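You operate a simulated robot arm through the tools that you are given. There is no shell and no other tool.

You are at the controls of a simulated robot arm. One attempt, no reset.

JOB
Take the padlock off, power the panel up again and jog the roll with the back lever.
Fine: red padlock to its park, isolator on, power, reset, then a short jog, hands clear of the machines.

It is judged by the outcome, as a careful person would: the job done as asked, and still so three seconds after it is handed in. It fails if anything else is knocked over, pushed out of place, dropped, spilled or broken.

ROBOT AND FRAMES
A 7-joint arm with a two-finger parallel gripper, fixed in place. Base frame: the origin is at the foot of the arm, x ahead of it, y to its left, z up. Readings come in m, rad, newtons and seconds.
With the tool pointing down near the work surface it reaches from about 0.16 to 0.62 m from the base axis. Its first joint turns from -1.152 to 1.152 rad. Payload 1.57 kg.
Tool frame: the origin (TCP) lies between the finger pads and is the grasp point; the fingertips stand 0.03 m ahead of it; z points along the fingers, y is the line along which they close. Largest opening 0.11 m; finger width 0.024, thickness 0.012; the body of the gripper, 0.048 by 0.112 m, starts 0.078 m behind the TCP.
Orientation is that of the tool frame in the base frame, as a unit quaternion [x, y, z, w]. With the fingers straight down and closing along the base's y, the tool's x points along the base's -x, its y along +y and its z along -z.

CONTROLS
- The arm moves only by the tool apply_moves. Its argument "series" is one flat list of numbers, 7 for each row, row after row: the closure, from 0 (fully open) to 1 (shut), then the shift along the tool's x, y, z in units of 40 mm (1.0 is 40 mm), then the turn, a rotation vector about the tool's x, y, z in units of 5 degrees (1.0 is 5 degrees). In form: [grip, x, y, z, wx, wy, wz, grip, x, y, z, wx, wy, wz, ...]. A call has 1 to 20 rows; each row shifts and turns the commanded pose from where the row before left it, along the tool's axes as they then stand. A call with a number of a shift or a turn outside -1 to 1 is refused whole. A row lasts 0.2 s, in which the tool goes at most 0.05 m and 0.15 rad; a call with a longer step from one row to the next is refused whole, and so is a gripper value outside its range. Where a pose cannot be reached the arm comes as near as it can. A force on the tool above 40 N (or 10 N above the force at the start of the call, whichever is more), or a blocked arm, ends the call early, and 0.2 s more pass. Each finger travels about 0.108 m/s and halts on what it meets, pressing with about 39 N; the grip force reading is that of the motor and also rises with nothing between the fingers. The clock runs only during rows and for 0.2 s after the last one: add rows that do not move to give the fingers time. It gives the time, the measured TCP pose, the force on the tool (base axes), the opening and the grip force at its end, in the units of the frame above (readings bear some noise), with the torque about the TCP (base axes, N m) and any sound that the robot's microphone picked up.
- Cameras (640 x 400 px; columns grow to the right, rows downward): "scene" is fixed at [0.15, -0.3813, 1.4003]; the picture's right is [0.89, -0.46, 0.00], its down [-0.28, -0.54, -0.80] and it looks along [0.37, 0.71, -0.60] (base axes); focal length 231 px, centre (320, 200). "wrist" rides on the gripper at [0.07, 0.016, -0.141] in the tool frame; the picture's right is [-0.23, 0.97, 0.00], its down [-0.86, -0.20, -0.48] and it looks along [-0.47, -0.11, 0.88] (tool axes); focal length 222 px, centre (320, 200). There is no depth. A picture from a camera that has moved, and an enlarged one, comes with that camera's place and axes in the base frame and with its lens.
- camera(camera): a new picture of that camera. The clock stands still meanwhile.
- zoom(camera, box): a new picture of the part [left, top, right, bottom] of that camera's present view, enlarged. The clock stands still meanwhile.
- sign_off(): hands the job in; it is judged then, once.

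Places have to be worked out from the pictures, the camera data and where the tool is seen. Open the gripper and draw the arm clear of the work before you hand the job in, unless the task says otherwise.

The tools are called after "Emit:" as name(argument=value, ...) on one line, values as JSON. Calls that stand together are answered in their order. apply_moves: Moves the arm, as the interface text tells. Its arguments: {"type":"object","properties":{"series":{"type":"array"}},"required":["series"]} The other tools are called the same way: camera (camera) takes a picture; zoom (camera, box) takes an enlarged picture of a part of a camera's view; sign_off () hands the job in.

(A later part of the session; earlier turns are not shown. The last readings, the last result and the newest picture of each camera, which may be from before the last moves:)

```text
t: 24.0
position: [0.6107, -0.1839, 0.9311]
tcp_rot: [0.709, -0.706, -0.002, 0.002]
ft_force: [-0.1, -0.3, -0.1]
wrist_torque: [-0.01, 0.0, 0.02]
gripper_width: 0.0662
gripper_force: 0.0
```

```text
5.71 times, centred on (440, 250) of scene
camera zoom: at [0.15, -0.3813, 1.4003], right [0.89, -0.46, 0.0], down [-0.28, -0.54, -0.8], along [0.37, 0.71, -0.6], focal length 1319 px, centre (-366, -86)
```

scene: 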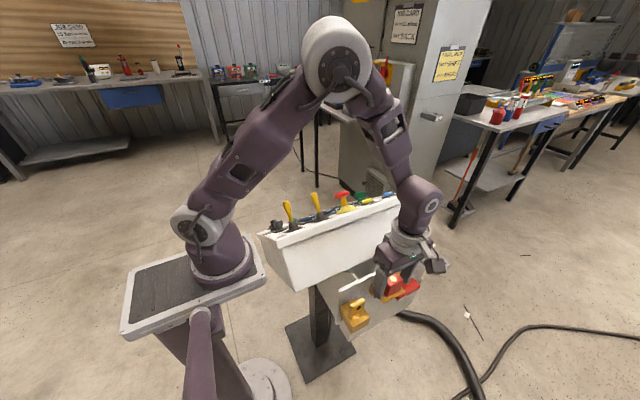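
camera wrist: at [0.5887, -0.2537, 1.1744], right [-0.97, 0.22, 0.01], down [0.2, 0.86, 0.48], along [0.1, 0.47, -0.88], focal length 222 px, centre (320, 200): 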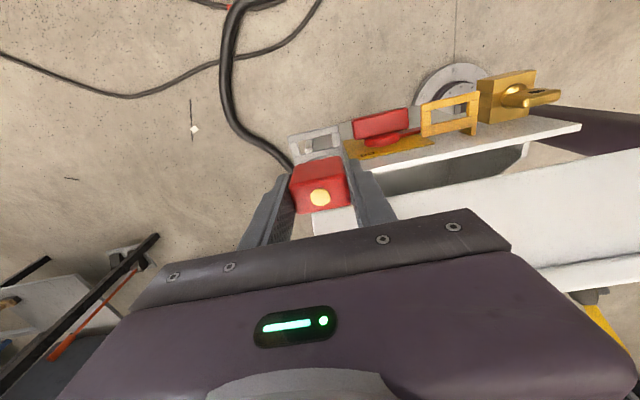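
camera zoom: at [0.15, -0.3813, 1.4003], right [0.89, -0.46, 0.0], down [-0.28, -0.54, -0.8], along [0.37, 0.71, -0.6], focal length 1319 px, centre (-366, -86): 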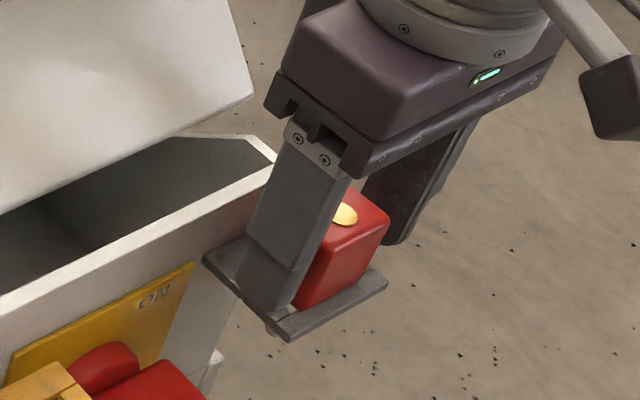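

The padlock rests in its park and the fingers are clear. I raise straight up, then move to -x above the isolator handle to measure it.

Emit:
apply_moves(series=[0.4, 0, 0, -0.4, 0, 0, 0, 0.4, 0, 0, -0.6, 0, 0, 0, 0.4, 0, 0, -0.9, 0, 0, 0, 0.4, 0, 0, -0.9, 0, 0, 0, 0.4, 0, 0, -0.9, 0, 0, 0, 0.4, 0, 0.9, 0, 0, 0, 0, 0.4, 0, 0.9, 0, 0, 0, 0, 0.4, 0, 0.9, 0, 0, 0, 0])

Emit:
camera(camera="wrist")

Emit:
zoom(camera="scene", box=[350, 220, 470, 320])

```text
t: 25.8
position: [0.5036, -0.1838, 1.0795]
tcp_rot: [0.708, -0.706, -0.001, 0.002]
ft_force: [-0.1, -0.3, -0.5]
wrist_torque: [0.03, -0.01, -0.01]
gripper_width: 0.0659
gripper_force: 0.1
```

```text
taken
camera wrist: at [0.4864, -0.253, 1.2224], right [-0.97, 0.23, 0.0], down [0.2, 0.86, 0.48], along [0.1, 0.46, -0.88], focal length 222 px, centre (320, 200)
```

wrist: 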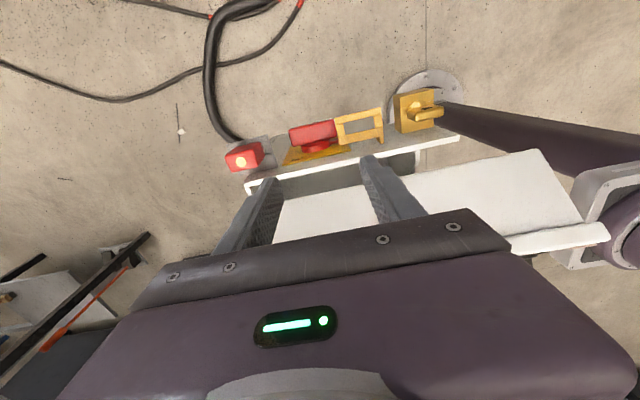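

```text
4.00 times, centred on (410, 270) of scene
camera zoom: at [0.15, -0.3813, 1.4003], right [0.89, -0.46, 0.0], down [-0.28, -0.54, -0.8], along [0.37, 0.71, -0.6], focal length 923 px, centre (-40, -80)
```

zoom: 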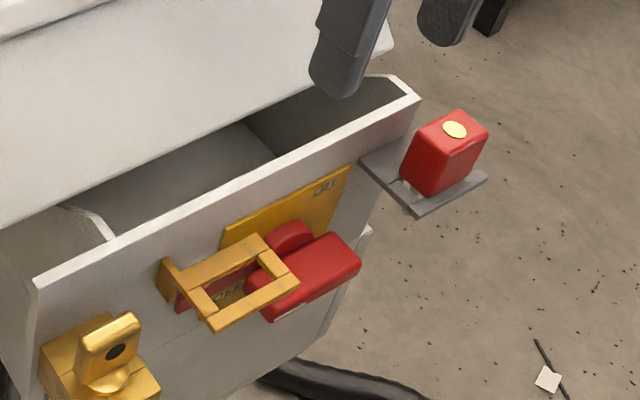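

The padlock is parked. I zoom in on the handle from here to triangulate it.

Emit:
zoom(camera="wrist", box=[275, 100, 375, 168])

Emit:
zoom(camera="scene", box=[380, 255, 450, 310])

```text
5.88 times, centred on (325, 134) of wrist
camera zoom: at [0.4864, -0.253, 1.2224], right [-0.97, 0.23, 0.0], down [0.2, 0.86, 0.48], along [0.1, 0.46, -0.88], focal length 1307 px, centre (291, 588)
```

zoom: 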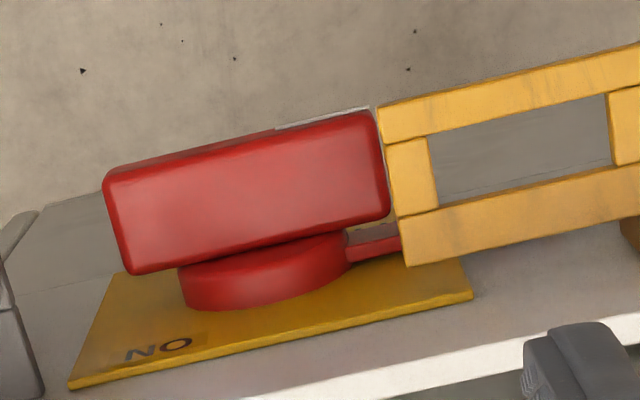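

```text
7.27 times, centred on (415, 282) of scene
camera zoom: at [0.15, -0.3813, 1.4003], right [0.89, -0.46, 0.0], down [-0.28, -0.54, -0.8], along [0.37, 0.71, -0.6], focal length 1678 px, centre (-371, -400)
```

zoom: 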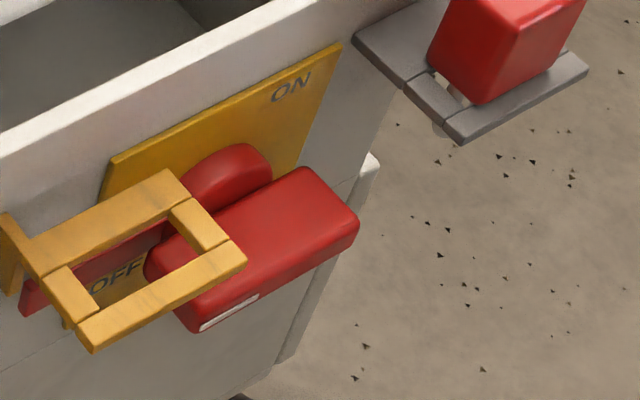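

The handle bar spans x≈0.476–0.551, y≈-0.193 to -0.166, with its top at z≈0.842 and pivot near x≈0.514, z≈0.834. ON means pointer left→up, so the right end must go down. I close the fingers and yaw back 90°, which makes a slim probe that clears the parked padlock.

Emit:
apply_moves(series=[1, 0, 0, 0, 0, 0, 1, 1, 0, 0, 0, 0, 0, 1, 1, 0, 0, 0, 0, 0, 1, 1, 0, 0, 0, 0, 0, 1, 1, 0, 0, 0, 0, 0, 1, 1, 0, 0, 0, 0, 0, 1, 1, 0, 0, 0, 0, 0, 1, 1, 0, 0, 0, 0, 0, 1, 1, 0, 0, 0, 0, 0, 1, 1, 0, 0, 0, 0, 0, 1, 1, 0, 0, 0, 0, 0, 1, 1, 0, 0, 0, 0, 0, 1, 1, 0, 0, 0, 0, 0, 1, 1, 0, 0, 0, 0, 0, 1, 1, 0, 0, 0, 0, 0, 1, 1, 0, 0, 0, 0, 0, 1, 1, 0, 0, 0, 0, 0, 1, 1, 0, 0, 0, 0, 0, 1])

Emit:
camera(camera="wrist")

```text
t: 29.6
position: [0.5012, -0.1843, 1.0807]
tcp_rot: [-0.001, 1.0, 0.0, -0.003]
ft_force: [-0.3, 0.5, 1.1]
wrist_torque: [0.03, 0.02, -0.02]
gripper_width: 0.0003
gripper_force: 21.1
```

```text
taken
camera wrist: at [0.4335, -0.1666, 1.2228], right [0.23, 0.97, 0.0], down [0.86, -0.2, 0.47], along [0.46, -0.11, -0.88], focal length 222 px, centre (320, 200)
```

wrist: 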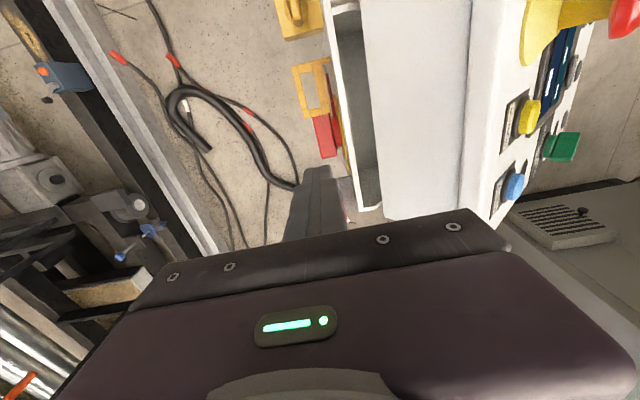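

The camera gives the tool at about (0.503, -0.183, 1.081). I move to x≈0.545, y≈-0.188 and descend so the fingertips stop about 25 mm above the bar's right end.

Emit:
apply_moves(series=[1, -0.55, -0.07, 0, 0, 0, 0, 1, -0.55, -0.07, 0, 0, 0, 0, 1, 0, 0, 0.9, 0, 0, 0, 1, 0, 0, 0.9, 0, 0, 0, 1, 0, 0, 0.9, 0, 0, 0, 1, 0, 0, 0.9, 0, 0, 0, 1, 0, 0, 0.9, 0, 0, 0])

Emit:
camera(camera="wrist")

Emit:
zoom(camera="scene", box=[370, 230, 460, 310])

```text
t: 31.2
position: [0.5462, -0.1903, 0.9005]
tcp_rot: [-0.003, 1.0, -0.001, -0.003]
ft_force: [-0.1, 0.3, 0.2]
wrist_torque: [0.03, -0.02, 0.0]
gripper_width: 0.0002
gripper_force: 20.8
```

```text
taken
camera wrist: at [0.4761, -0.1725, 1.0423], right [0.22, 0.97, 0.0], down [0.86, -0.2, 0.47], along [0.46, -0.11, -0.88], focal length 222 px, centre (320, 200)
```

wrist: 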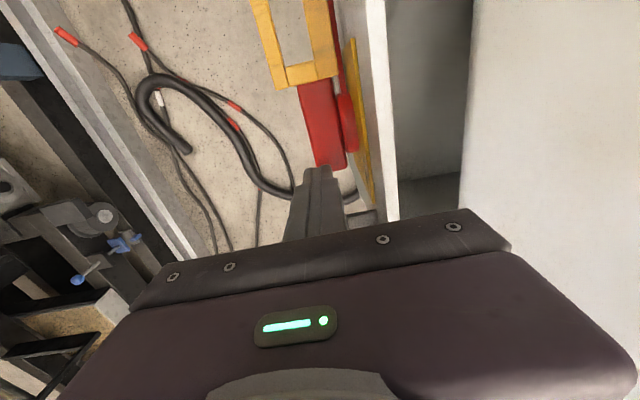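

```text
5.00 times, centred on (415, 270) of scene
camera zoom: at [0.15, -0.3813, 1.4003], right [0.89, -0.46, 0.0], down [-0.28, -0.54, -0.8], along [0.37, 0.71, -0.6], focal length 1154 px, centre (-155, -150)
```

zoom: 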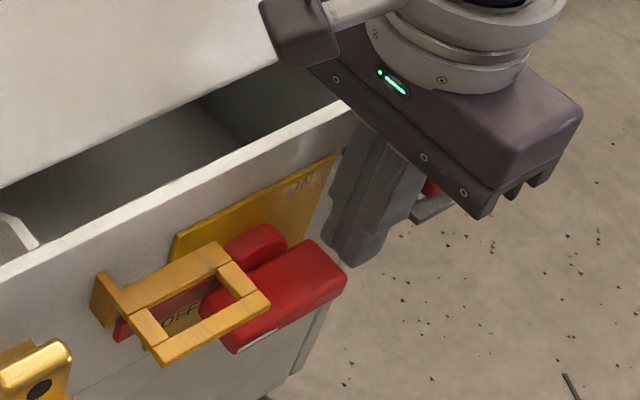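

The probe sits over the bar's right end at about (0.545, -0.1885). I descend to just about contact and read the force.

Emit:
apply_moves(series=[1, 0, 0, 0.2, 0, 0, 0, 1, 0, 0, 0.2, 0, 0, 0, 1, 0, 0, 0.2, 0, 0, 0, 1, 0, 0, 0.1, 0, 0, 0])

Emit:
zoom(camera="scene", box=[370, 230, 460, 310])

```text
t: 32.2
position: [0.5452, -0.19, 0.8731]
tcp_rot: [-0.001, 1.0, 0.0, -0.002]
ft_force: [0.8, 0.3, 7.7]
wrist_torque: [0.02, 0.09, -0.03]
gripper_width: 0.0
gripper_force: 21.2
```

```text
5.00 times, centred on (415, 270) of scene
camera zoom: at [0.1499, -0.3812, 1.4003], right [0.89, -0.46, 0.0], down [-0.28, -0.54, -0.8], along [0.37, 0.71, -0.6], focal length 1154 px, centre (-155, -150)
```

zoom: 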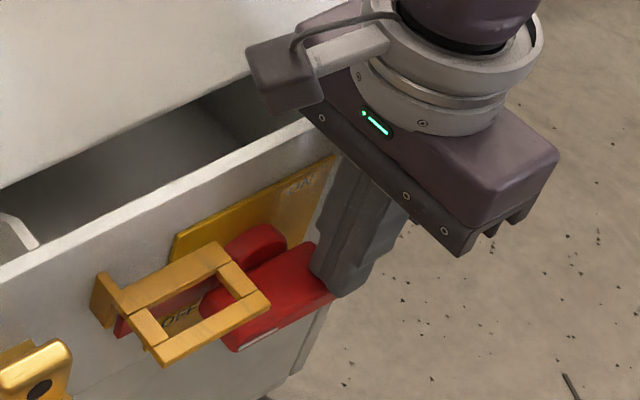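

Contact at tip z≈0.843 as predicted (7.7 N). I push down in 4 mm steps, watching the force and the handle.

Emit:
apply_moves(series=[1, 0, 0, 0.1, 0, 0, 0, 1, 0, 0, 0.1, 0, 0, 0, 1, 0, 0, 0.1, 0, 0, 0])

Emit:
zoom(camera="scene", box=[370, 230, 460, 310])

```text
t: 33.0
position: [0.5446, -0.1893, 0.8602]
tcp_rot: [-0.002, 1.0, 0.0, -0.003]
ft_force: [-0.3, 1.1, 1.3]
wrist_torque: [0.02, 0.05, -0.02]
gripper_width: 0.0
gripper_force: 21.2
```

```text
5.00 times, centred on (415, 270) of scene
camera zoom: at [0.15, -0.3813, 1.4003], right [0.89, -0.46, 0.0], down [-0.28, -0.54, -0.8], along [0.37, 0.71, -0.6], focal length 1154 px, centre (-155, -150)
```

zoom: 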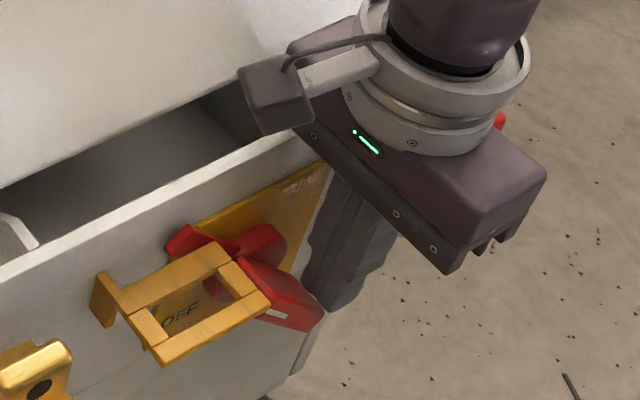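

The handle turned about 30° with little force, and the tab on the left is rising. I continue down, then ease toward -x to bring the bar upright.

Emit:
apply_moves(series=[1, 0, 0, 0.1, 0, 0, 0, 1, 0, 0, 0.1, 0, 0, 0, 1, 0, 0, 0.1, 0, 0, 0, 1, 0.1, 0, 0.07, 0, 0, 0])

Emit:
zoom(camera="scene", box=[370, 230, 460, 310])

Emit:
camera(camera="wrist")

```text
t: 33.8
position: [0.5471, -0.1905, 0.8535]
tcp_rot: [-0.002, 1.0, -0.003, 0.002]
ft_force: [0.6, 0.3, 10.6]
wrist_torque: [0.05, -0.4, 0.01]
gripper_width: 0.0001
gripper_force: 21.1
stopped in row 3: the force on the tool passed its limit at 48 N (the readings are from after the stop); the commanded pose is now the measured one
```

```text
5.00 times, centred on (415, 270) of scene
camera zoom: at [0.1498, -0.3812, 1.4003], right [0.89, -0.46, 0.0], down [-0.28, -0.54, -0.8], along [0.37, 0.71, -0.6], focal length 1154 px, centre (-155, -150)
```

zoom: 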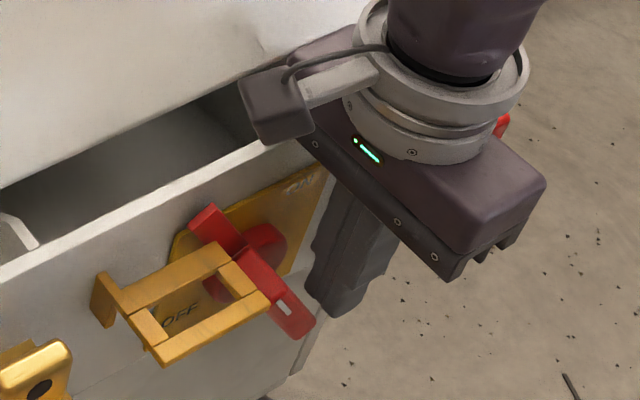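

```text
taken
camera wrist: at [0.4773, -0.1732, 0.9949], right [0.22, 0.97, 0.0], down [0.85, -0.19, 0.48], along [0.47, -0.11, -0.88], focal length 222 px, centre (320, 200)
```

wrist: 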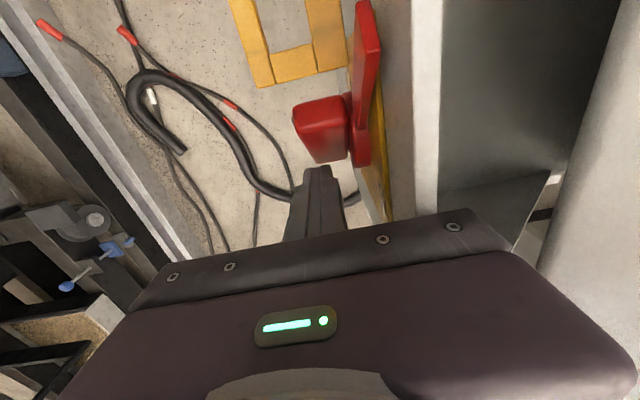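

The push stopped at 48 N, and the residual torque suggests contact about 38 mm to +x of the tool, near the parked padlock. I check the pictures closely before moving.

Emit:
zoom(camera="scene", box=[400, 215, 480, 275])

Emit:
zoom(camera="wrist", box=[260, 80, 420, 230])

```text
6.67 times, centred on (440, 245) of scene
camera zoom: at [0.1498, -0.3812, 1.4003], right [0.89, -0.46, 0.0], down [-0.28, -0.54, -0.8], along [0.37, 0.71, -0.6], focal length 1538 px, centre (-480, -100)
```

zoom: 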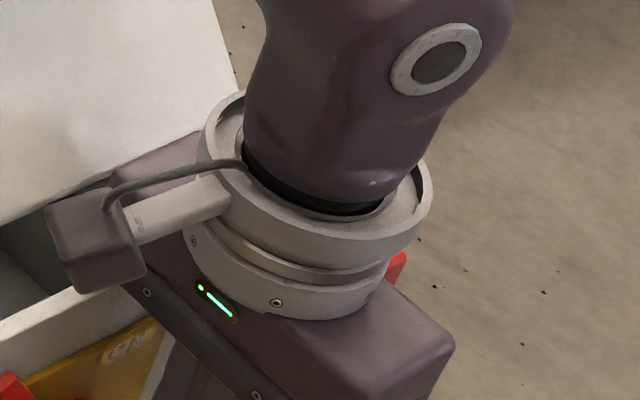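

```text
2.67 times, centred on (340, 155) of wrist
camera zoom: at [0.4773, -0.1732, 0.9949], right [0.22, 0.97, 0.0], down [0.85, -0.19, 0.48], along [0.47, -0.11, -0.88], focal length 592 px, centre (267, 320)
```

zoom: 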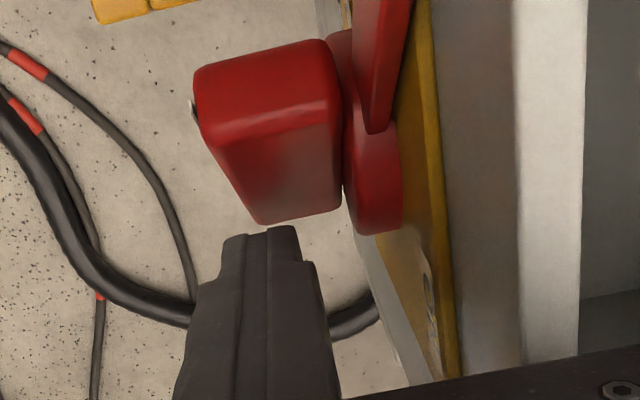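

The wrist housing is wider above the fingers, and it pressed on top of the parked padlock. I raise 8 mm right away, then shift toward -x, which both clears the padlock and pushes the bar sideways.

Emit:
apply_moves(series=[1, 0, 0, -0.2, 0, 0, 0, 1, 0, 0, 0, 0, 0, 0, 1, 0.1, 0, 0, 0, 0, 0, 1, 0.1, 0, 0, 0, 0, 0])

Emit:
camera(camera="scene")

Emit:
zoom(camera="wrist", box=[260, 60, 420, 230])

```text
t: 34.8
position: [0.5398, -0.1895, 0.8605]
tcp_rot: [-0.003, 1.0, -0.002, 0.002]
ft_force: [7.6, -0.1, 0.3]
wrist_torque: [0.02, -0.19, -0.02]
gripper_width: 0.0002
gripper_force: 21.1
```

```text
taken
```

scene: 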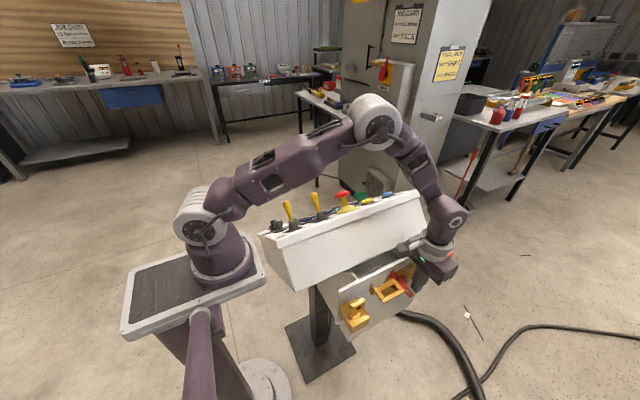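

```text
2.35 times, centred on (340, 145) of wrist
camera zoom: at [0.4697, -0.1727, 1.0021], right [0.22, 0.97, 0.0], down [0.85, -0.19, 0.48], along [0.47, -0.11, -0.88], focal length 523 px, centre (273, 329)
```

zoom: 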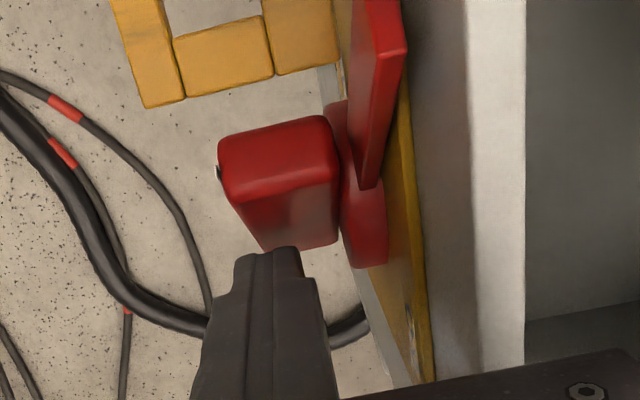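

The reaction is now 7.6 N in +x at the fingertip, so I am pushing only the bar. I look at the handle angle in the scene.

Emit:
zoom(camera="scene", box=[370, 235, 460, 310])

```text
5.33 times, centred on (415, 272) of scene
camera zoom: at [0.1502, -0.3812, 1.4003], right [0.89, -0.46, 0.0], down [-0.28, -0.54, -0.8], along [0.37, 0.71, -0.6], focal length 1231 px, centre (-187, -187)
```

zoom: 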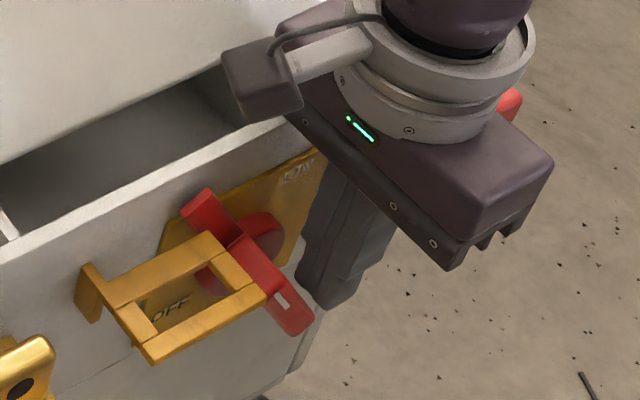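

The handle is at about 60°. I push another 4 mm to -x, then lower a little (the housing is now clear of the padlock) and push the rest of the way.

Emit:
apply_moves(series=[1, 0.1, 0, 0, 0, 0, 0, 1, 0.05, 0, 0.1, 0, 0, 0, 1, 0.05, 0, 0.1, 0, 0, 0])

Emit:
zoom(camera="scene", box=[370, 235, 460, 310])

Emit:
zoom(camera="wrist", box=[260, 60, 420, 230])

```text
t: 35.7
position: [0.5353, -0.1913, 0.8555]
tcp_rot: [-0.004, 1.0, -0.004, 0.008]
ft_force: [2.9, -0.5, -1.0]
wrist_torque: [-0.02, 0.04, -0.01]
gripper_width: 0.0
gripper_force: 21.5
stopped in row 3: the force on the tool passed its limit at 41 N (the readings are from after the stop); the commanded pose is now the measured one
```

```text
5.33 times, centred on (415, 272) of scene
camera zoom: at [0.15, -0.3813, 1.4003], right [0.89, -0.46, 0.0], down [-0.28, -0.54, -0.8], along [0.37, 0.71, -0.6], focal length 1231 px, centre (-187, -187)
```

zoom: 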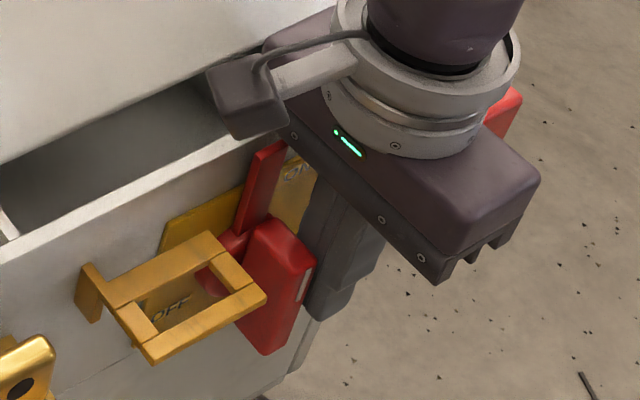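

```text
2.35 times, centred on (340, 145) of wrist
camera zoom: at [0.4637, -0.1731, 0.9954], right [0.22, 0.98, 0.0], down [0.85, -0.19, 0.49], along [0.48, -0.11, -0.87], focal length 523 px, centre (273, 329)
```

zoom: 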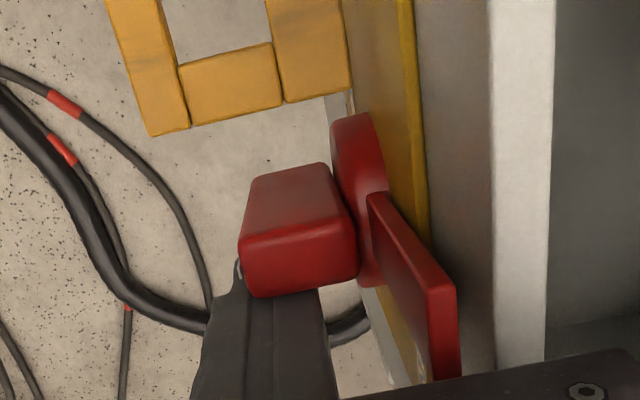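

The handle snapped upright: the tab points up and the white mark is at the top (ON). I back off 2 mm in +x, rise straight up and inspect.

Emit:
apply_moves(series=[1, -0.06, 0, 0, 0, 0, 0, 1, 0, 0, -0.3, 0, 0, 0, 1, 0, 0, -0.6, 0, 0, 0, 1, 0, 0, -0.9, 0, 0, 0, 1, 0, 0, -0.9, 0, 0, 0, 1, 0, 0, -0.9, 0, 0, 0, 1, 0, 0, -0.9, 0, 0, 0])

Emit:
camera(camera="wrist")

Emit:
zoom(camera="scene", box=[340, 225, 470, 325])

```text
t: 37.3
position: [0.5342, -0.1901, 1.0339]
tcp_rot: [-0.002, 1.0, -0.003, 0.008]
ft_force: [0.3, 0.2, 0.6]
wrist_torque: [0.05, -0.01, 0.01]
gripper_width: 0.0
gripper_force: 21.4
```

```text
taken
camera wrist: at [0.4625, -0.1715, 1.1755], right [0.22, 0.98, 0.0], down [0.85, -0.19, 0.49], along [0.48, -0.11, -0.87], focal length 222 px, centre (320, 200)
```

wrist: 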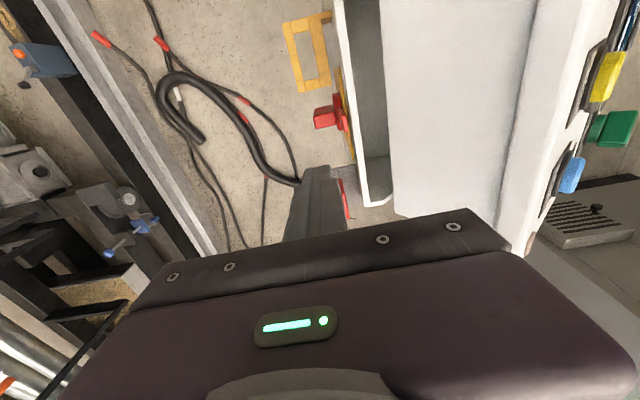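

```text
4.00 times, centred on (405, 275) of scene
camera zoom: at [0.15, -0.3813, 1.4003], right [0.89, -0.46, 0.0], down [-0.28, -0.54, -0.8], along [0.37, 0.71, -0.6], focal length 923 px, centre (-20, -100)
```

zoom: 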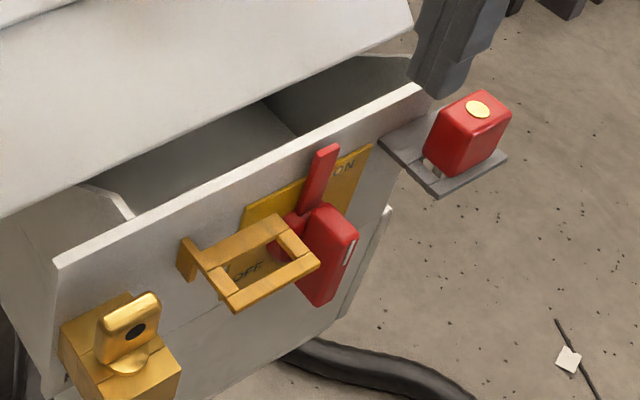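

Padlock parked and undisturbed, isolator handle upright at ON. Next is the POWER button: I rise and move over the top panel to look at it from above.

Emit:
apply_moves(series=[1, 0, 0, -0.9, 0, 0.18, 0, 1, 0, 0, -0.9, 0, 0, 0, 1, 0, 0, -0.9, 0, 0, 0, 1, 0, 0, -0.9, 0, 0, 0, 1, 0.4, 0.9, 0, 0, 0, 0, 1, 0.4, 0.9, 0, 0, 0, 0, 1, 0.4, 0.9, 0, 0, 0, 0, 1, 0.4, 0.9, 0, 0, 0, 0])

Emit:
camera(camera="wrist")

Emit:
camera(camera="scene")

```text
t: 39.1
position: [0.4698, -0.0447, 1.1774]
tcp_rot: [-0.003, 1.0, -0.005, 0.0]
ft_force: [0.6, -0.6, -0.8]
wrist_torque: [-0.03, 0.01, 0.0]
gripper_width: 0.0
gripper_force: 21.4
```

```text
taken
camera wrist: at [0.4002, -0.0271, 1.3194], right [0.22, 0.97, -0.01], down [0.86, -0.19, 0.48], along [0.47, -0.11, -0.88], focal length 222 px, centre (320, 200)
```

wrist: 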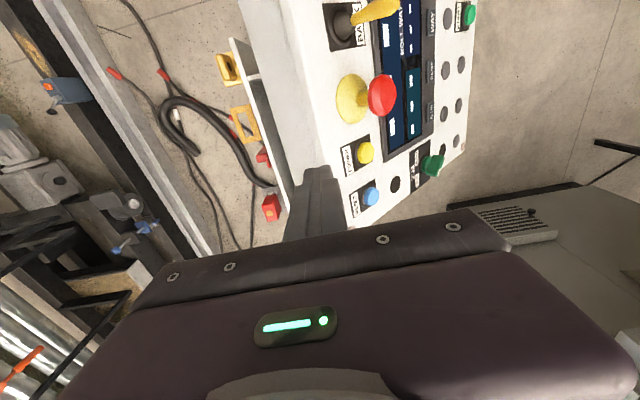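

```text
taken
```

scene: 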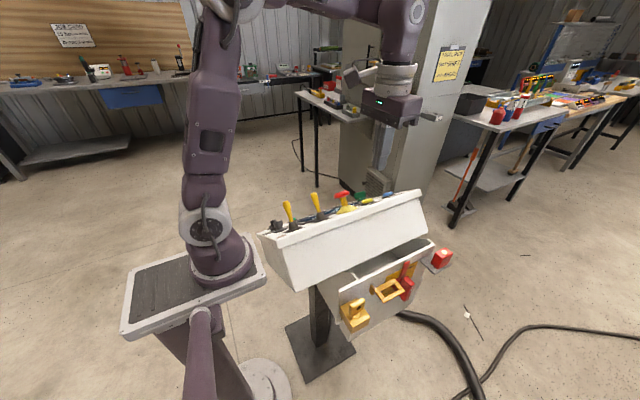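

The panel top is in view. I zoom in to read labels, the selector position, the screen and any lamps.

Emit:
zoom(camera="wrist", box=[320, 60, 480, 230])

Emit:
zoom(camera="wrist", box=[320, 0, 480, 90])

Emit:
zoom(camera="scene", box=[255, 175, 435, 245])

Emit:
zoom(camera="scene", box=[280, 180, 420, 225])

```text
2.35 times, centred on (400, 145) of wrist
camera zoom: at [0.4002, -0.0271, 1.3194], right [0.22, 0.97, -0.01], down [0.86, -0.19, 0.48], along [0.47, -0.11, -0.88], focal length 523 px, centre (132, 329)
```

zoom: 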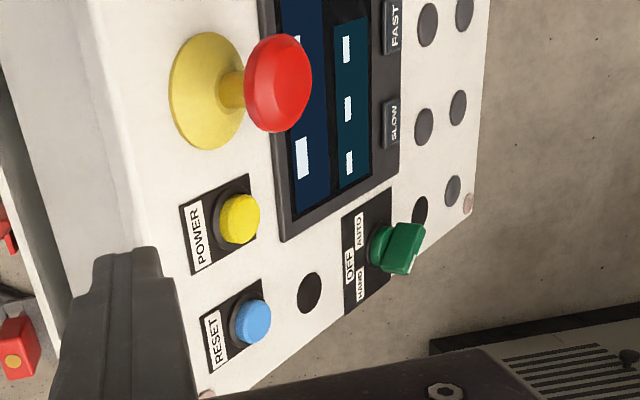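

```text
4.00 times, centred on (400, 45) of wrist
camera zoom: at [0.4002, -0.0271, 1.3194], right [0.22, 0.97, -0.01], down [0.86, -0.19, 0.48], along [0.47, -0.11, -0.88], focal length 888 px, centre (0, 820)
```

zoom: 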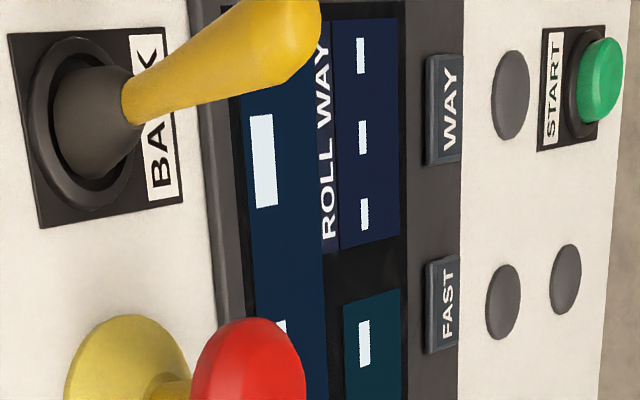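

```text
3.56 times, centred on (345, 210) of scene
camera zoom: at [0.15, -0.3813, 1.4003], right [0.89, -0.46, 0.0], down [-0.28, -0.54, -0.8], along [0.37, 0.71, -0.6], focal length 821 px, centre (231, 164)
```

zoom: 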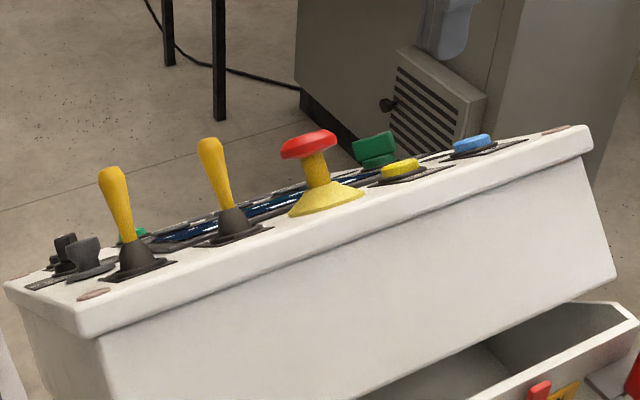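

```text
4.57 times, centred on (350, 202) of scene
camera zoom: at [0.15, -0.3813, 1.4003], right [0.89, -0.46, 0.0], down [-0.28, -0.54, -0.8], along [0.37, 0.71, -0.6], focal length 1055 px, centre (183, 189)
```

zoom: 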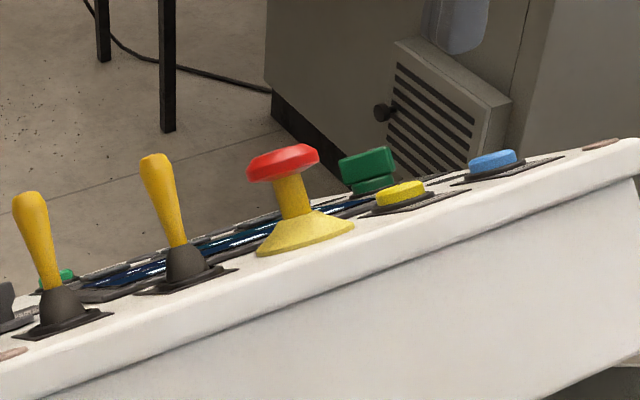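

Emit:
zoom(camera="wrist", box=[395, 135, 455, 190])

Emit:
zoom(camera="scene", box=[340, 180, 380, 210])

```text
7.27 times, centred on (425, 162) of wrist
camera zoom: at [0.4002, -0.0271, 1.3194], right [0.22, 0.97, -0.01], down [0.86, -0.19, 0.48], along [0.47, -0.11, -0.88], focal length 1615 px, centre (-444, 473)
```

zoom: 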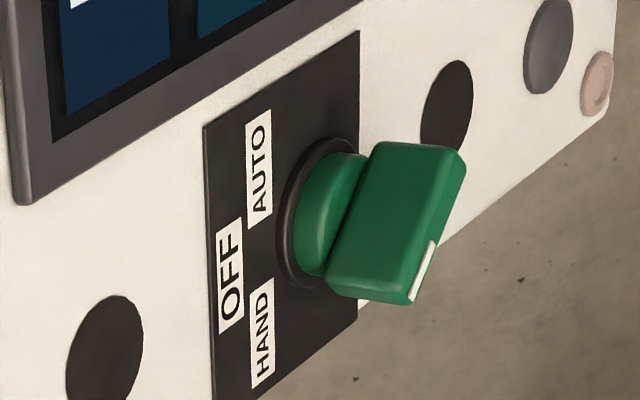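

```text
13.33 times, centred on (360, 195) of scene
camera zoom: at [0.15, -0.3813, 1.4003], right [0.89, -0.46, 0.0], down [-0.28, -0.54, -0.8], along [0.37, 0.71, -0.6], focal length 3077 px, centre (-213, 267)
```

zoom: 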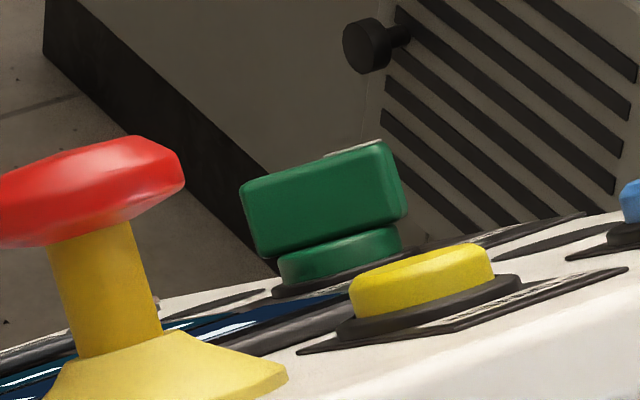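

The selector's white mark points to HAND, so it needs no touching. Triangulated from two views: POWER top at about (0.508, 0.0145, 0.999) and RESET top at about (0.582, 0.0145, 0.997), on a panel sloping about 38.5° down toward +y. I tilt the tool to the panel normal and move above POWER.

Emit:
apply_moves(series=[1, 0, 0, 0, 1, 0, 0, 1, 0, 0, 0, 1, 0, 0, 1, 0, 0, 0, 1, 0, 0, 1, 0, 0, 0, 1, 0, 0, 1, 0, 0, 0, 1, 0, 0, 1, 0, 0, 0, 1, 0, 0, 1, 0, 0, 0, 1, 0, 0, 1, 0, 0, 0, 0.7, 0, 0, 1, -0.94, 0, 0, 0, 0, 0, 1, 0, 0.98, 0, 0, 0, 0, 1, 0, 0.98, 0, 0, 0, 0, 1, 0, 0.98, 0, 0, 0, 0, 1, 0, 0.98, 0, 0, 0, 0])

Emit:
camera(camera="wrist")

Emit:
camera(camera="scene")

```text
t: 41.9
position: [0.5057, 0.0779, 1.0796]
tcp_rot: [-0.002, 0.943, -0.332, 0.001]
ft_force: [0.8, 0.4, -0.6]
wrist_torque: [-0.01, 0.01, -0.01]
gripper_width: 0.0
gripper_force: 21.2
```

```text
taken
camera wrist: at [0.4354, 0.1797, 1.1799], right [0.22, 0.76, -0.61], down [0.85, 0.15, 0.5], along [0.47, -0.63, -0.62], focal length 222 px, centre (320, 200)
```

wrist: 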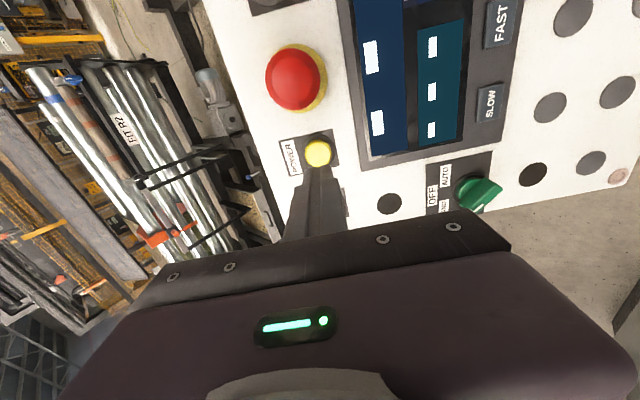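

```text
taken
```

scene: 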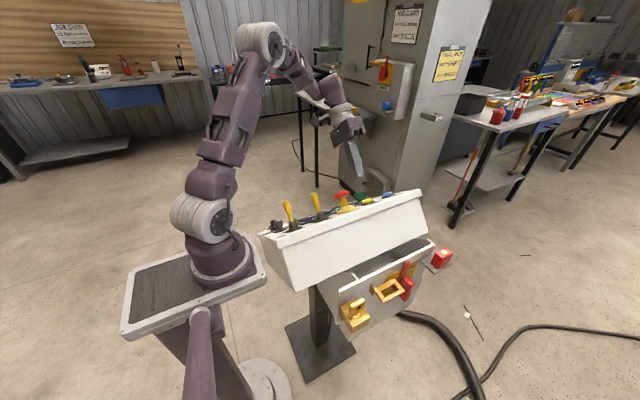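

The tool is normal to the panel and the yellow POWER button lies almost dead ahead, about 0.10 m beyond the TCP. I zoom in to check the offset.

Emit:
zoom(camera="wrist", box=[260, 110, 380, 200])

Emit:
zoom(camera="scene", box=[320, 120, 420, 220])

```text
4.44 times, centred on (320, 155) of wrist
camera zoom: at [0.4354, 0.1797, 1.1799], right [0.22, 0.76, -0.61], down [0.85, 0.15, 0.5], along [0.47, -0.63, -0.62], focal length 987 px, centre (320, 400)
```

zoom: 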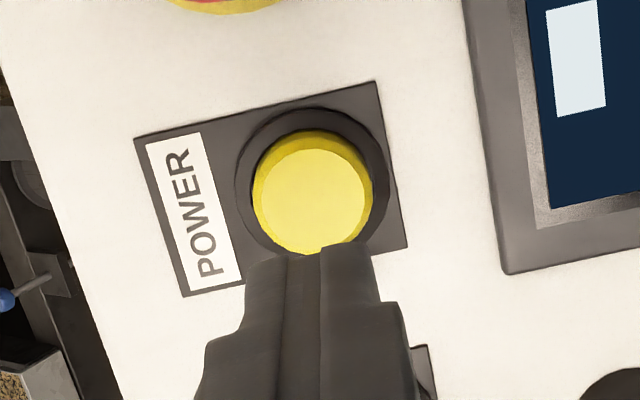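

```text
4.00 times, centred on (370, 170) of scene
camera zoom: at [0.15, -0.3813, 1.4003], right [0.89, -0.46, 0.0], down [-0.28, -0.54, -0.8], along [0.37, 0.71, -0.6], focal length 923 px, centre (120, 320)
```

zoom: 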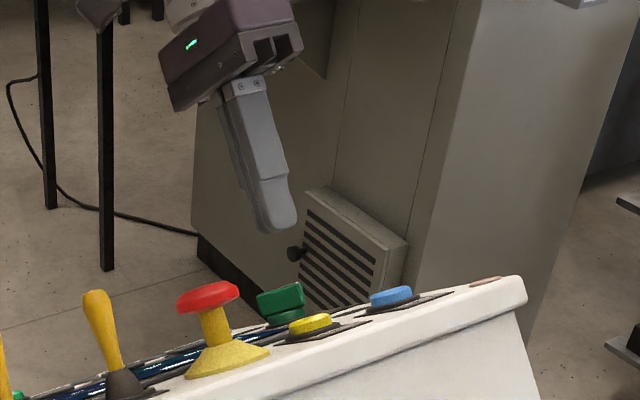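

The button is about 30 mm across and offset only 1–2 mm. I correct that and approach to about 8 mm above the button face.

Emit:
apply_moves(series=[1, -0.05, -0.03, 0.4, 0, 0, 0, 1, 0, 0, 0.5, 0, 0, 0, 1, 0, 0, 0.5, 0, 0, 0, 1, 0, 0, 0.1, 0, 0, 0])

Emit:
zoom(camera="wrist", box=[260, 110, 380, 200])

Emit:
zoom(camera="scene", box=[320, 150, 420, 225])

```text
t: 42.9
position: [0.5088, 0.0398, 1.0337]
tcp_rot: [-0.002, 0.943, -0.333, 0.0]
ft_force: [-0.2, -1.0, 0.0]
wrist_torque: [0.0, -0.01, 0.01]
gripper_width: 0.0001
gripper_force: 21.7
```

```text
4.44 times, centred on (320, 155) of wrist
camera zoom: at [0.4381, 0.1405, 1.1337], right [0.22, 0.76, -0.61], down [0.85, 0.15, 0.5], along [0.47, -0.63, -0.62], focal length 987 px, centre (320, 400)
```

zoom: 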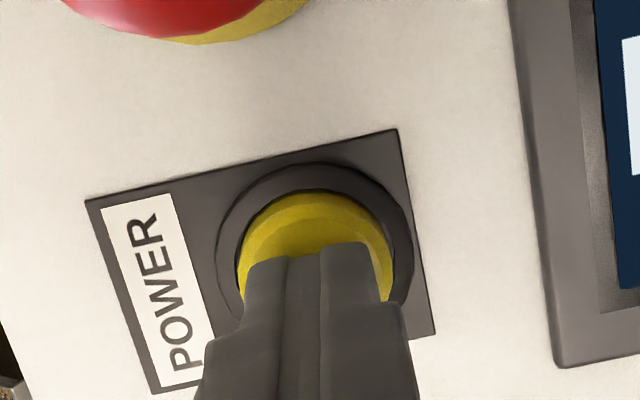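

```text
5.33 times, centred on (370, 188) of scene
camera zoom: at [0.15, -0.3813, 1.4003], right [0.89, -0.46, 0.0], down [-0.28, -0.54, -0.8], along [0.37, 0.71, -0.6], focal length 1231 px, centre (53, 267)
```

zoom: 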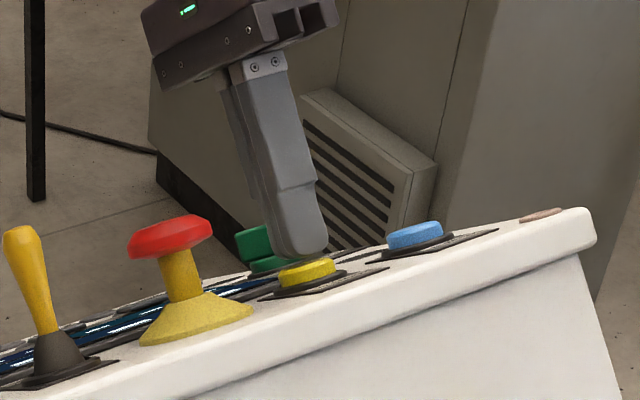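

The fingertips are centred over the yellow button. I press forward in 2 mm steps and read the force and any sound.

Emit:
apply_moves(series=[1, 0, 0, 0.05, 0, 0, 0, 1, 0, 0, 0.05, 0, 0, 0, 1, 0, 0, 0.05, 0, 0, 0, 1, 0, 0, 0.05, 0, 0, 0])

```text
t: 43.9
position: [0.5091, 0.0343, 1.0271]
tcp_rot: [-0.004, 0.943, -0.333, 0.001]
ft_force: [-0.8, 2.8, 2.6]
wrist_torque: [0.02, 0.05, -0.03]
gripper_width: 0.0
gripper_force: 21.0
heard: click
```

A click was heard at about 4 N, so POWER has been pressed. I retract 40 mm and look at the panel's response.

Emit:
apply_moves(series=[1, 0, 0, -0.3, 0, 0, 0, 1, 0, 0, -0.7, 0, 0, 0, 1, 0, 0, -0.7, 0, 0, 0])

Emit:
camera(camera="wrist")

Emit:
zoom(camera="wrist", box=[250, 20, 500, 215])

```text
t: 44.7
position: [0.5089, 0.0763, 1.0798]
tcp_rot: [-0.004, 0.943, -0.334, 0.0]
ft_force: [-0.1, 0.7, 0.5]
wrist_torque: [-0.01, -0.01, 0.03]
gripper_width: 0.0
gripper_force: 21.3
```

```text
taken
camera wrist: at [0.4382, 0.1781, 1.1809], right [0.22, 0.76, -0.61], down [0.85, 0.15, 0.5], along [0.47, -0.63, -0.62], focal length 222 px, centre (320, 200)
```

wrist: 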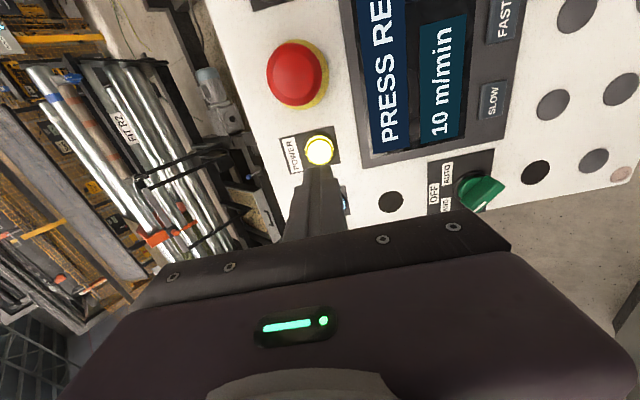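

```text
2.05 times, centred on (375, 118) of wrist
camera zoom: at [0.4382, 0.1781, 1.1809], right [0.22, 0.76, -0.61], down [0.85, 0.15, 0.5], along [0.47, -0.63, -0.62], focal length 456 px, centre (207, 369)
```

zoom: 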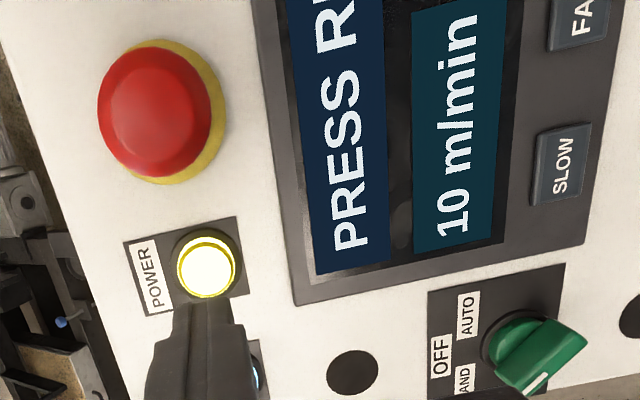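

The screen came alive: "PRESS RESET", 10 m/min, with the POWER lamp lit. I move 74 mm in +x over the blue RESET button and check alignment.

Emit:
apply_moves(series=[1, -0.93, 0, 0, 0, 0, 0, 1, -0.93, 0, 0, 0, 0, 0])

Emit:
camera(camera="wrist")

Emit:
zoom(camera="wrist", box=[260, 110, 380, 200])

```text
t: 45.3
position: [0.5834, 0.0754, 1.08]
tcp_rot: [-0.003, 0.943, -0.333, -0.001]
ft_force: [1.0, 0.0, -0.1]
wrist_torque: [0.01, 0.0, -0.01]
gripper_width: 0.0
gripper_force: 22.1
```

```text
taken
camera wrist: at [0.5129, 0.1785, 1.1808], right [0.22, 0.76, -0.61], down [0.85, 0.15, 0.5], along [0.47, -0.63, -0.62], focal length 222 px, centre (320, 200)
```

wrist: 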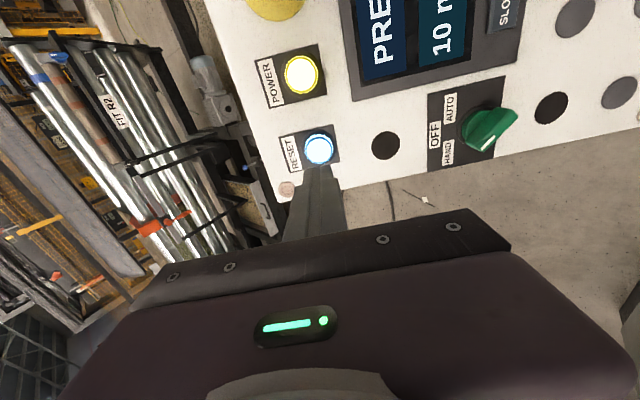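

```text
4.44 times, centred on (320, 155) of wrist
camera zoom: at [0.5129, 0.1785, 1.1808], right [0.22, 0.76, -0.61], down [0.85, 0.15, 0.5], along [0.47, -0.63, -0.62], focal length 987 px, centre (320, 400)
```

zoom: 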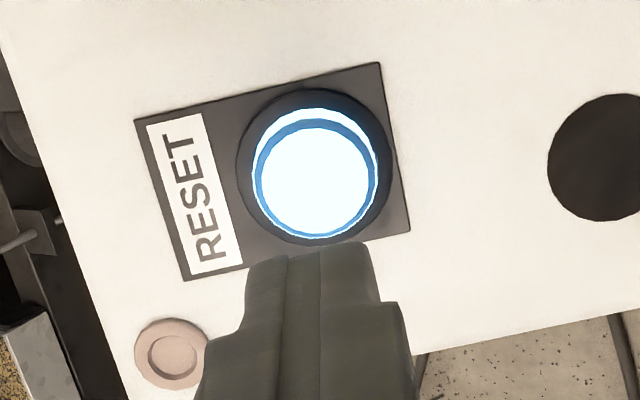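

RESET is lit and centred. I approach and press with the same motion as for POWER.

Emit:
apply_moves(series=[1, 0.04, -0.03, 0.4, 0, 0, 0, 1, 0, 0, 0.5, 0, 0, 0, 1, 0, 0, 0.5, 0, 0, 0, 1, 0, 0, 0.1, 0, 0, 0, 1, 0, 0, 0.05, 0, 0, 0, 1, 0, 0, 0.05, 0, 0, 0, 1, 0, 0, 0.05, 0, 0, 0, 1, 0, 0, 0.05, 0, 0, 0])

```text
t: 47.1
position: [0.5816, 0.0331, 1.0275]
tcp_rot: [-0.003, 0.943, -0.333, 0.001]
ft_force: [-0.2, 2.5, 2.4]
wrist_torque: [0.01, 0.03, -0.05]
gripper_width: 0.0
gripper_force: 21.3
heard: click
```

RESET clicked. I retract and check the screen.

Emit:
apply_moves(series=[1, 0, 0, -0.3, 0, 0, 0, 1, 0, 0, -0.7, 0, 0, 0, 1, 0, 0, -0.9, 0, 0, 0, 1, 0, 0, -0.9, 0, 0, 0])

Emit:
camera(camera="wrist")

Emit:
camera(camera="scene")

```text
t: 48.1
position: [0.5809, 0.1032, 1.1159]
tcp_rot: [-0.002, 0.943, -0.332, 0.0]
ft_force: [-0.6, 1.1, -0.2]
wrist_torque: [-0.03, -0.06, 0.04]
gripper_width: 0.0
gripper_force: 21.7
```

```text
taken
camera wrist: at [0.5104, 0.2051, 1.2153], right [0.22, 0.76, -0.61], down [0.85, 0.15, 0.5], along [0.47, -0.63, -0.62], focal length 222 px, centre (320, 200)
```

wrist: 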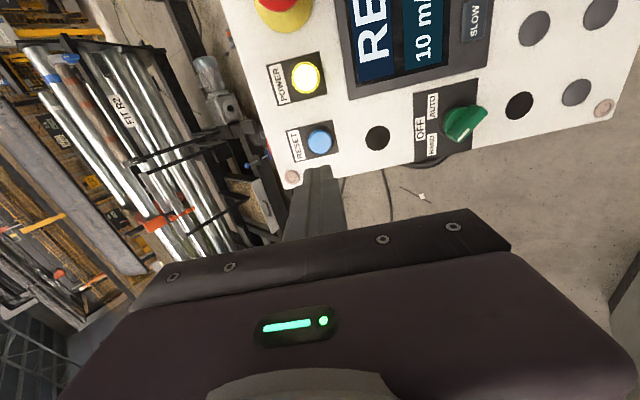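

```text
taken
```

scene: 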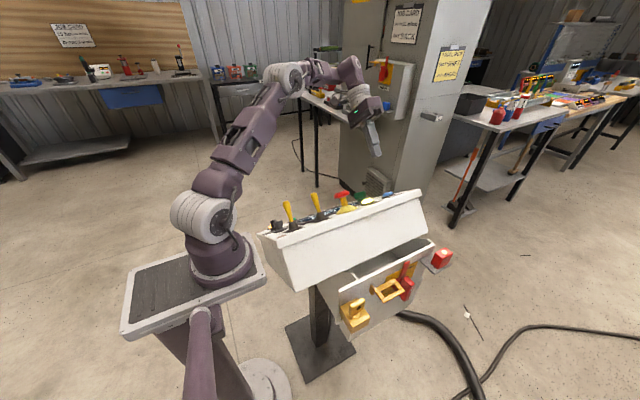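

RESET went out and the screen now begins "RE…" (READY). I rise a little and travel -x high above the e-stop to view the screen and BACK lever.

Emit:
apply_moves(series=[1, 0, 0, -0.9, 0, 0, 0, 1, 0.95, 0, 0, 0, 0, 0, 1, 0.95, 0, 0, 0, 0, 0, 1, 0.95, 0, 0, 0, 0, 0, 1, 0.95, 0, 0, 0, 0, 0, 1, 0.6, 0, 0, 0, 0, 0])

Emit:
camera(camera="wrist")

Emit:
zoom(camera="wrist", box=[240, 50, 400, 215])

```text
t: 49.5
position: [0.4055, 0.1247, 1.1426]
tcp_rot: [-0.002, 0.943, -0.332, 0.001]
ft_force: [-0.5, 0.4, 0.0]
wrist_torque: [-0.01, 0.0, -0.03]
gripper_width: 0.0001
gripper_force: 21.6
```

```text
taken
camera wrist: at [0.3341, 0.2269, 1.2427], right [0.22, 0.76, -0.61], down [0.85, 0.15, 0.5], along [0.47, -0.63, -0.62], focal length 222 px, centre (320, 200)
```

wrist: 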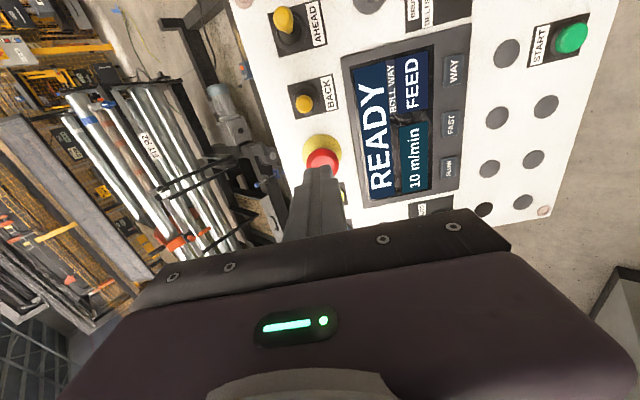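

```text
2.42 times, centred on (320, 132) of wrist
camera zoom: at [0.3341, 0.2269, 1.2427], right [0.22, 0.76, -0.61], down [0.85, 0.15, 0.5], along [0.47, -0.63, -0.62], focal length 538 px, centre (320, 364)
```

zoom: 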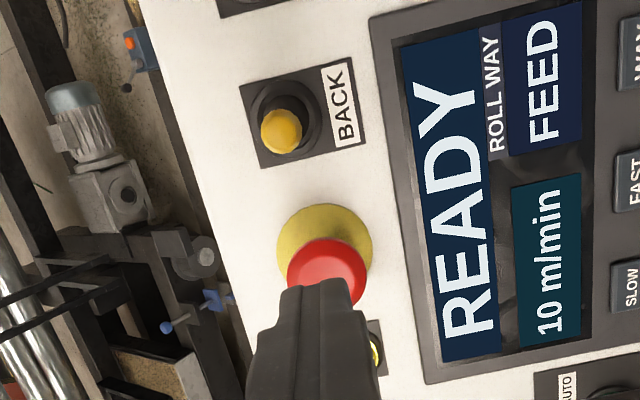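

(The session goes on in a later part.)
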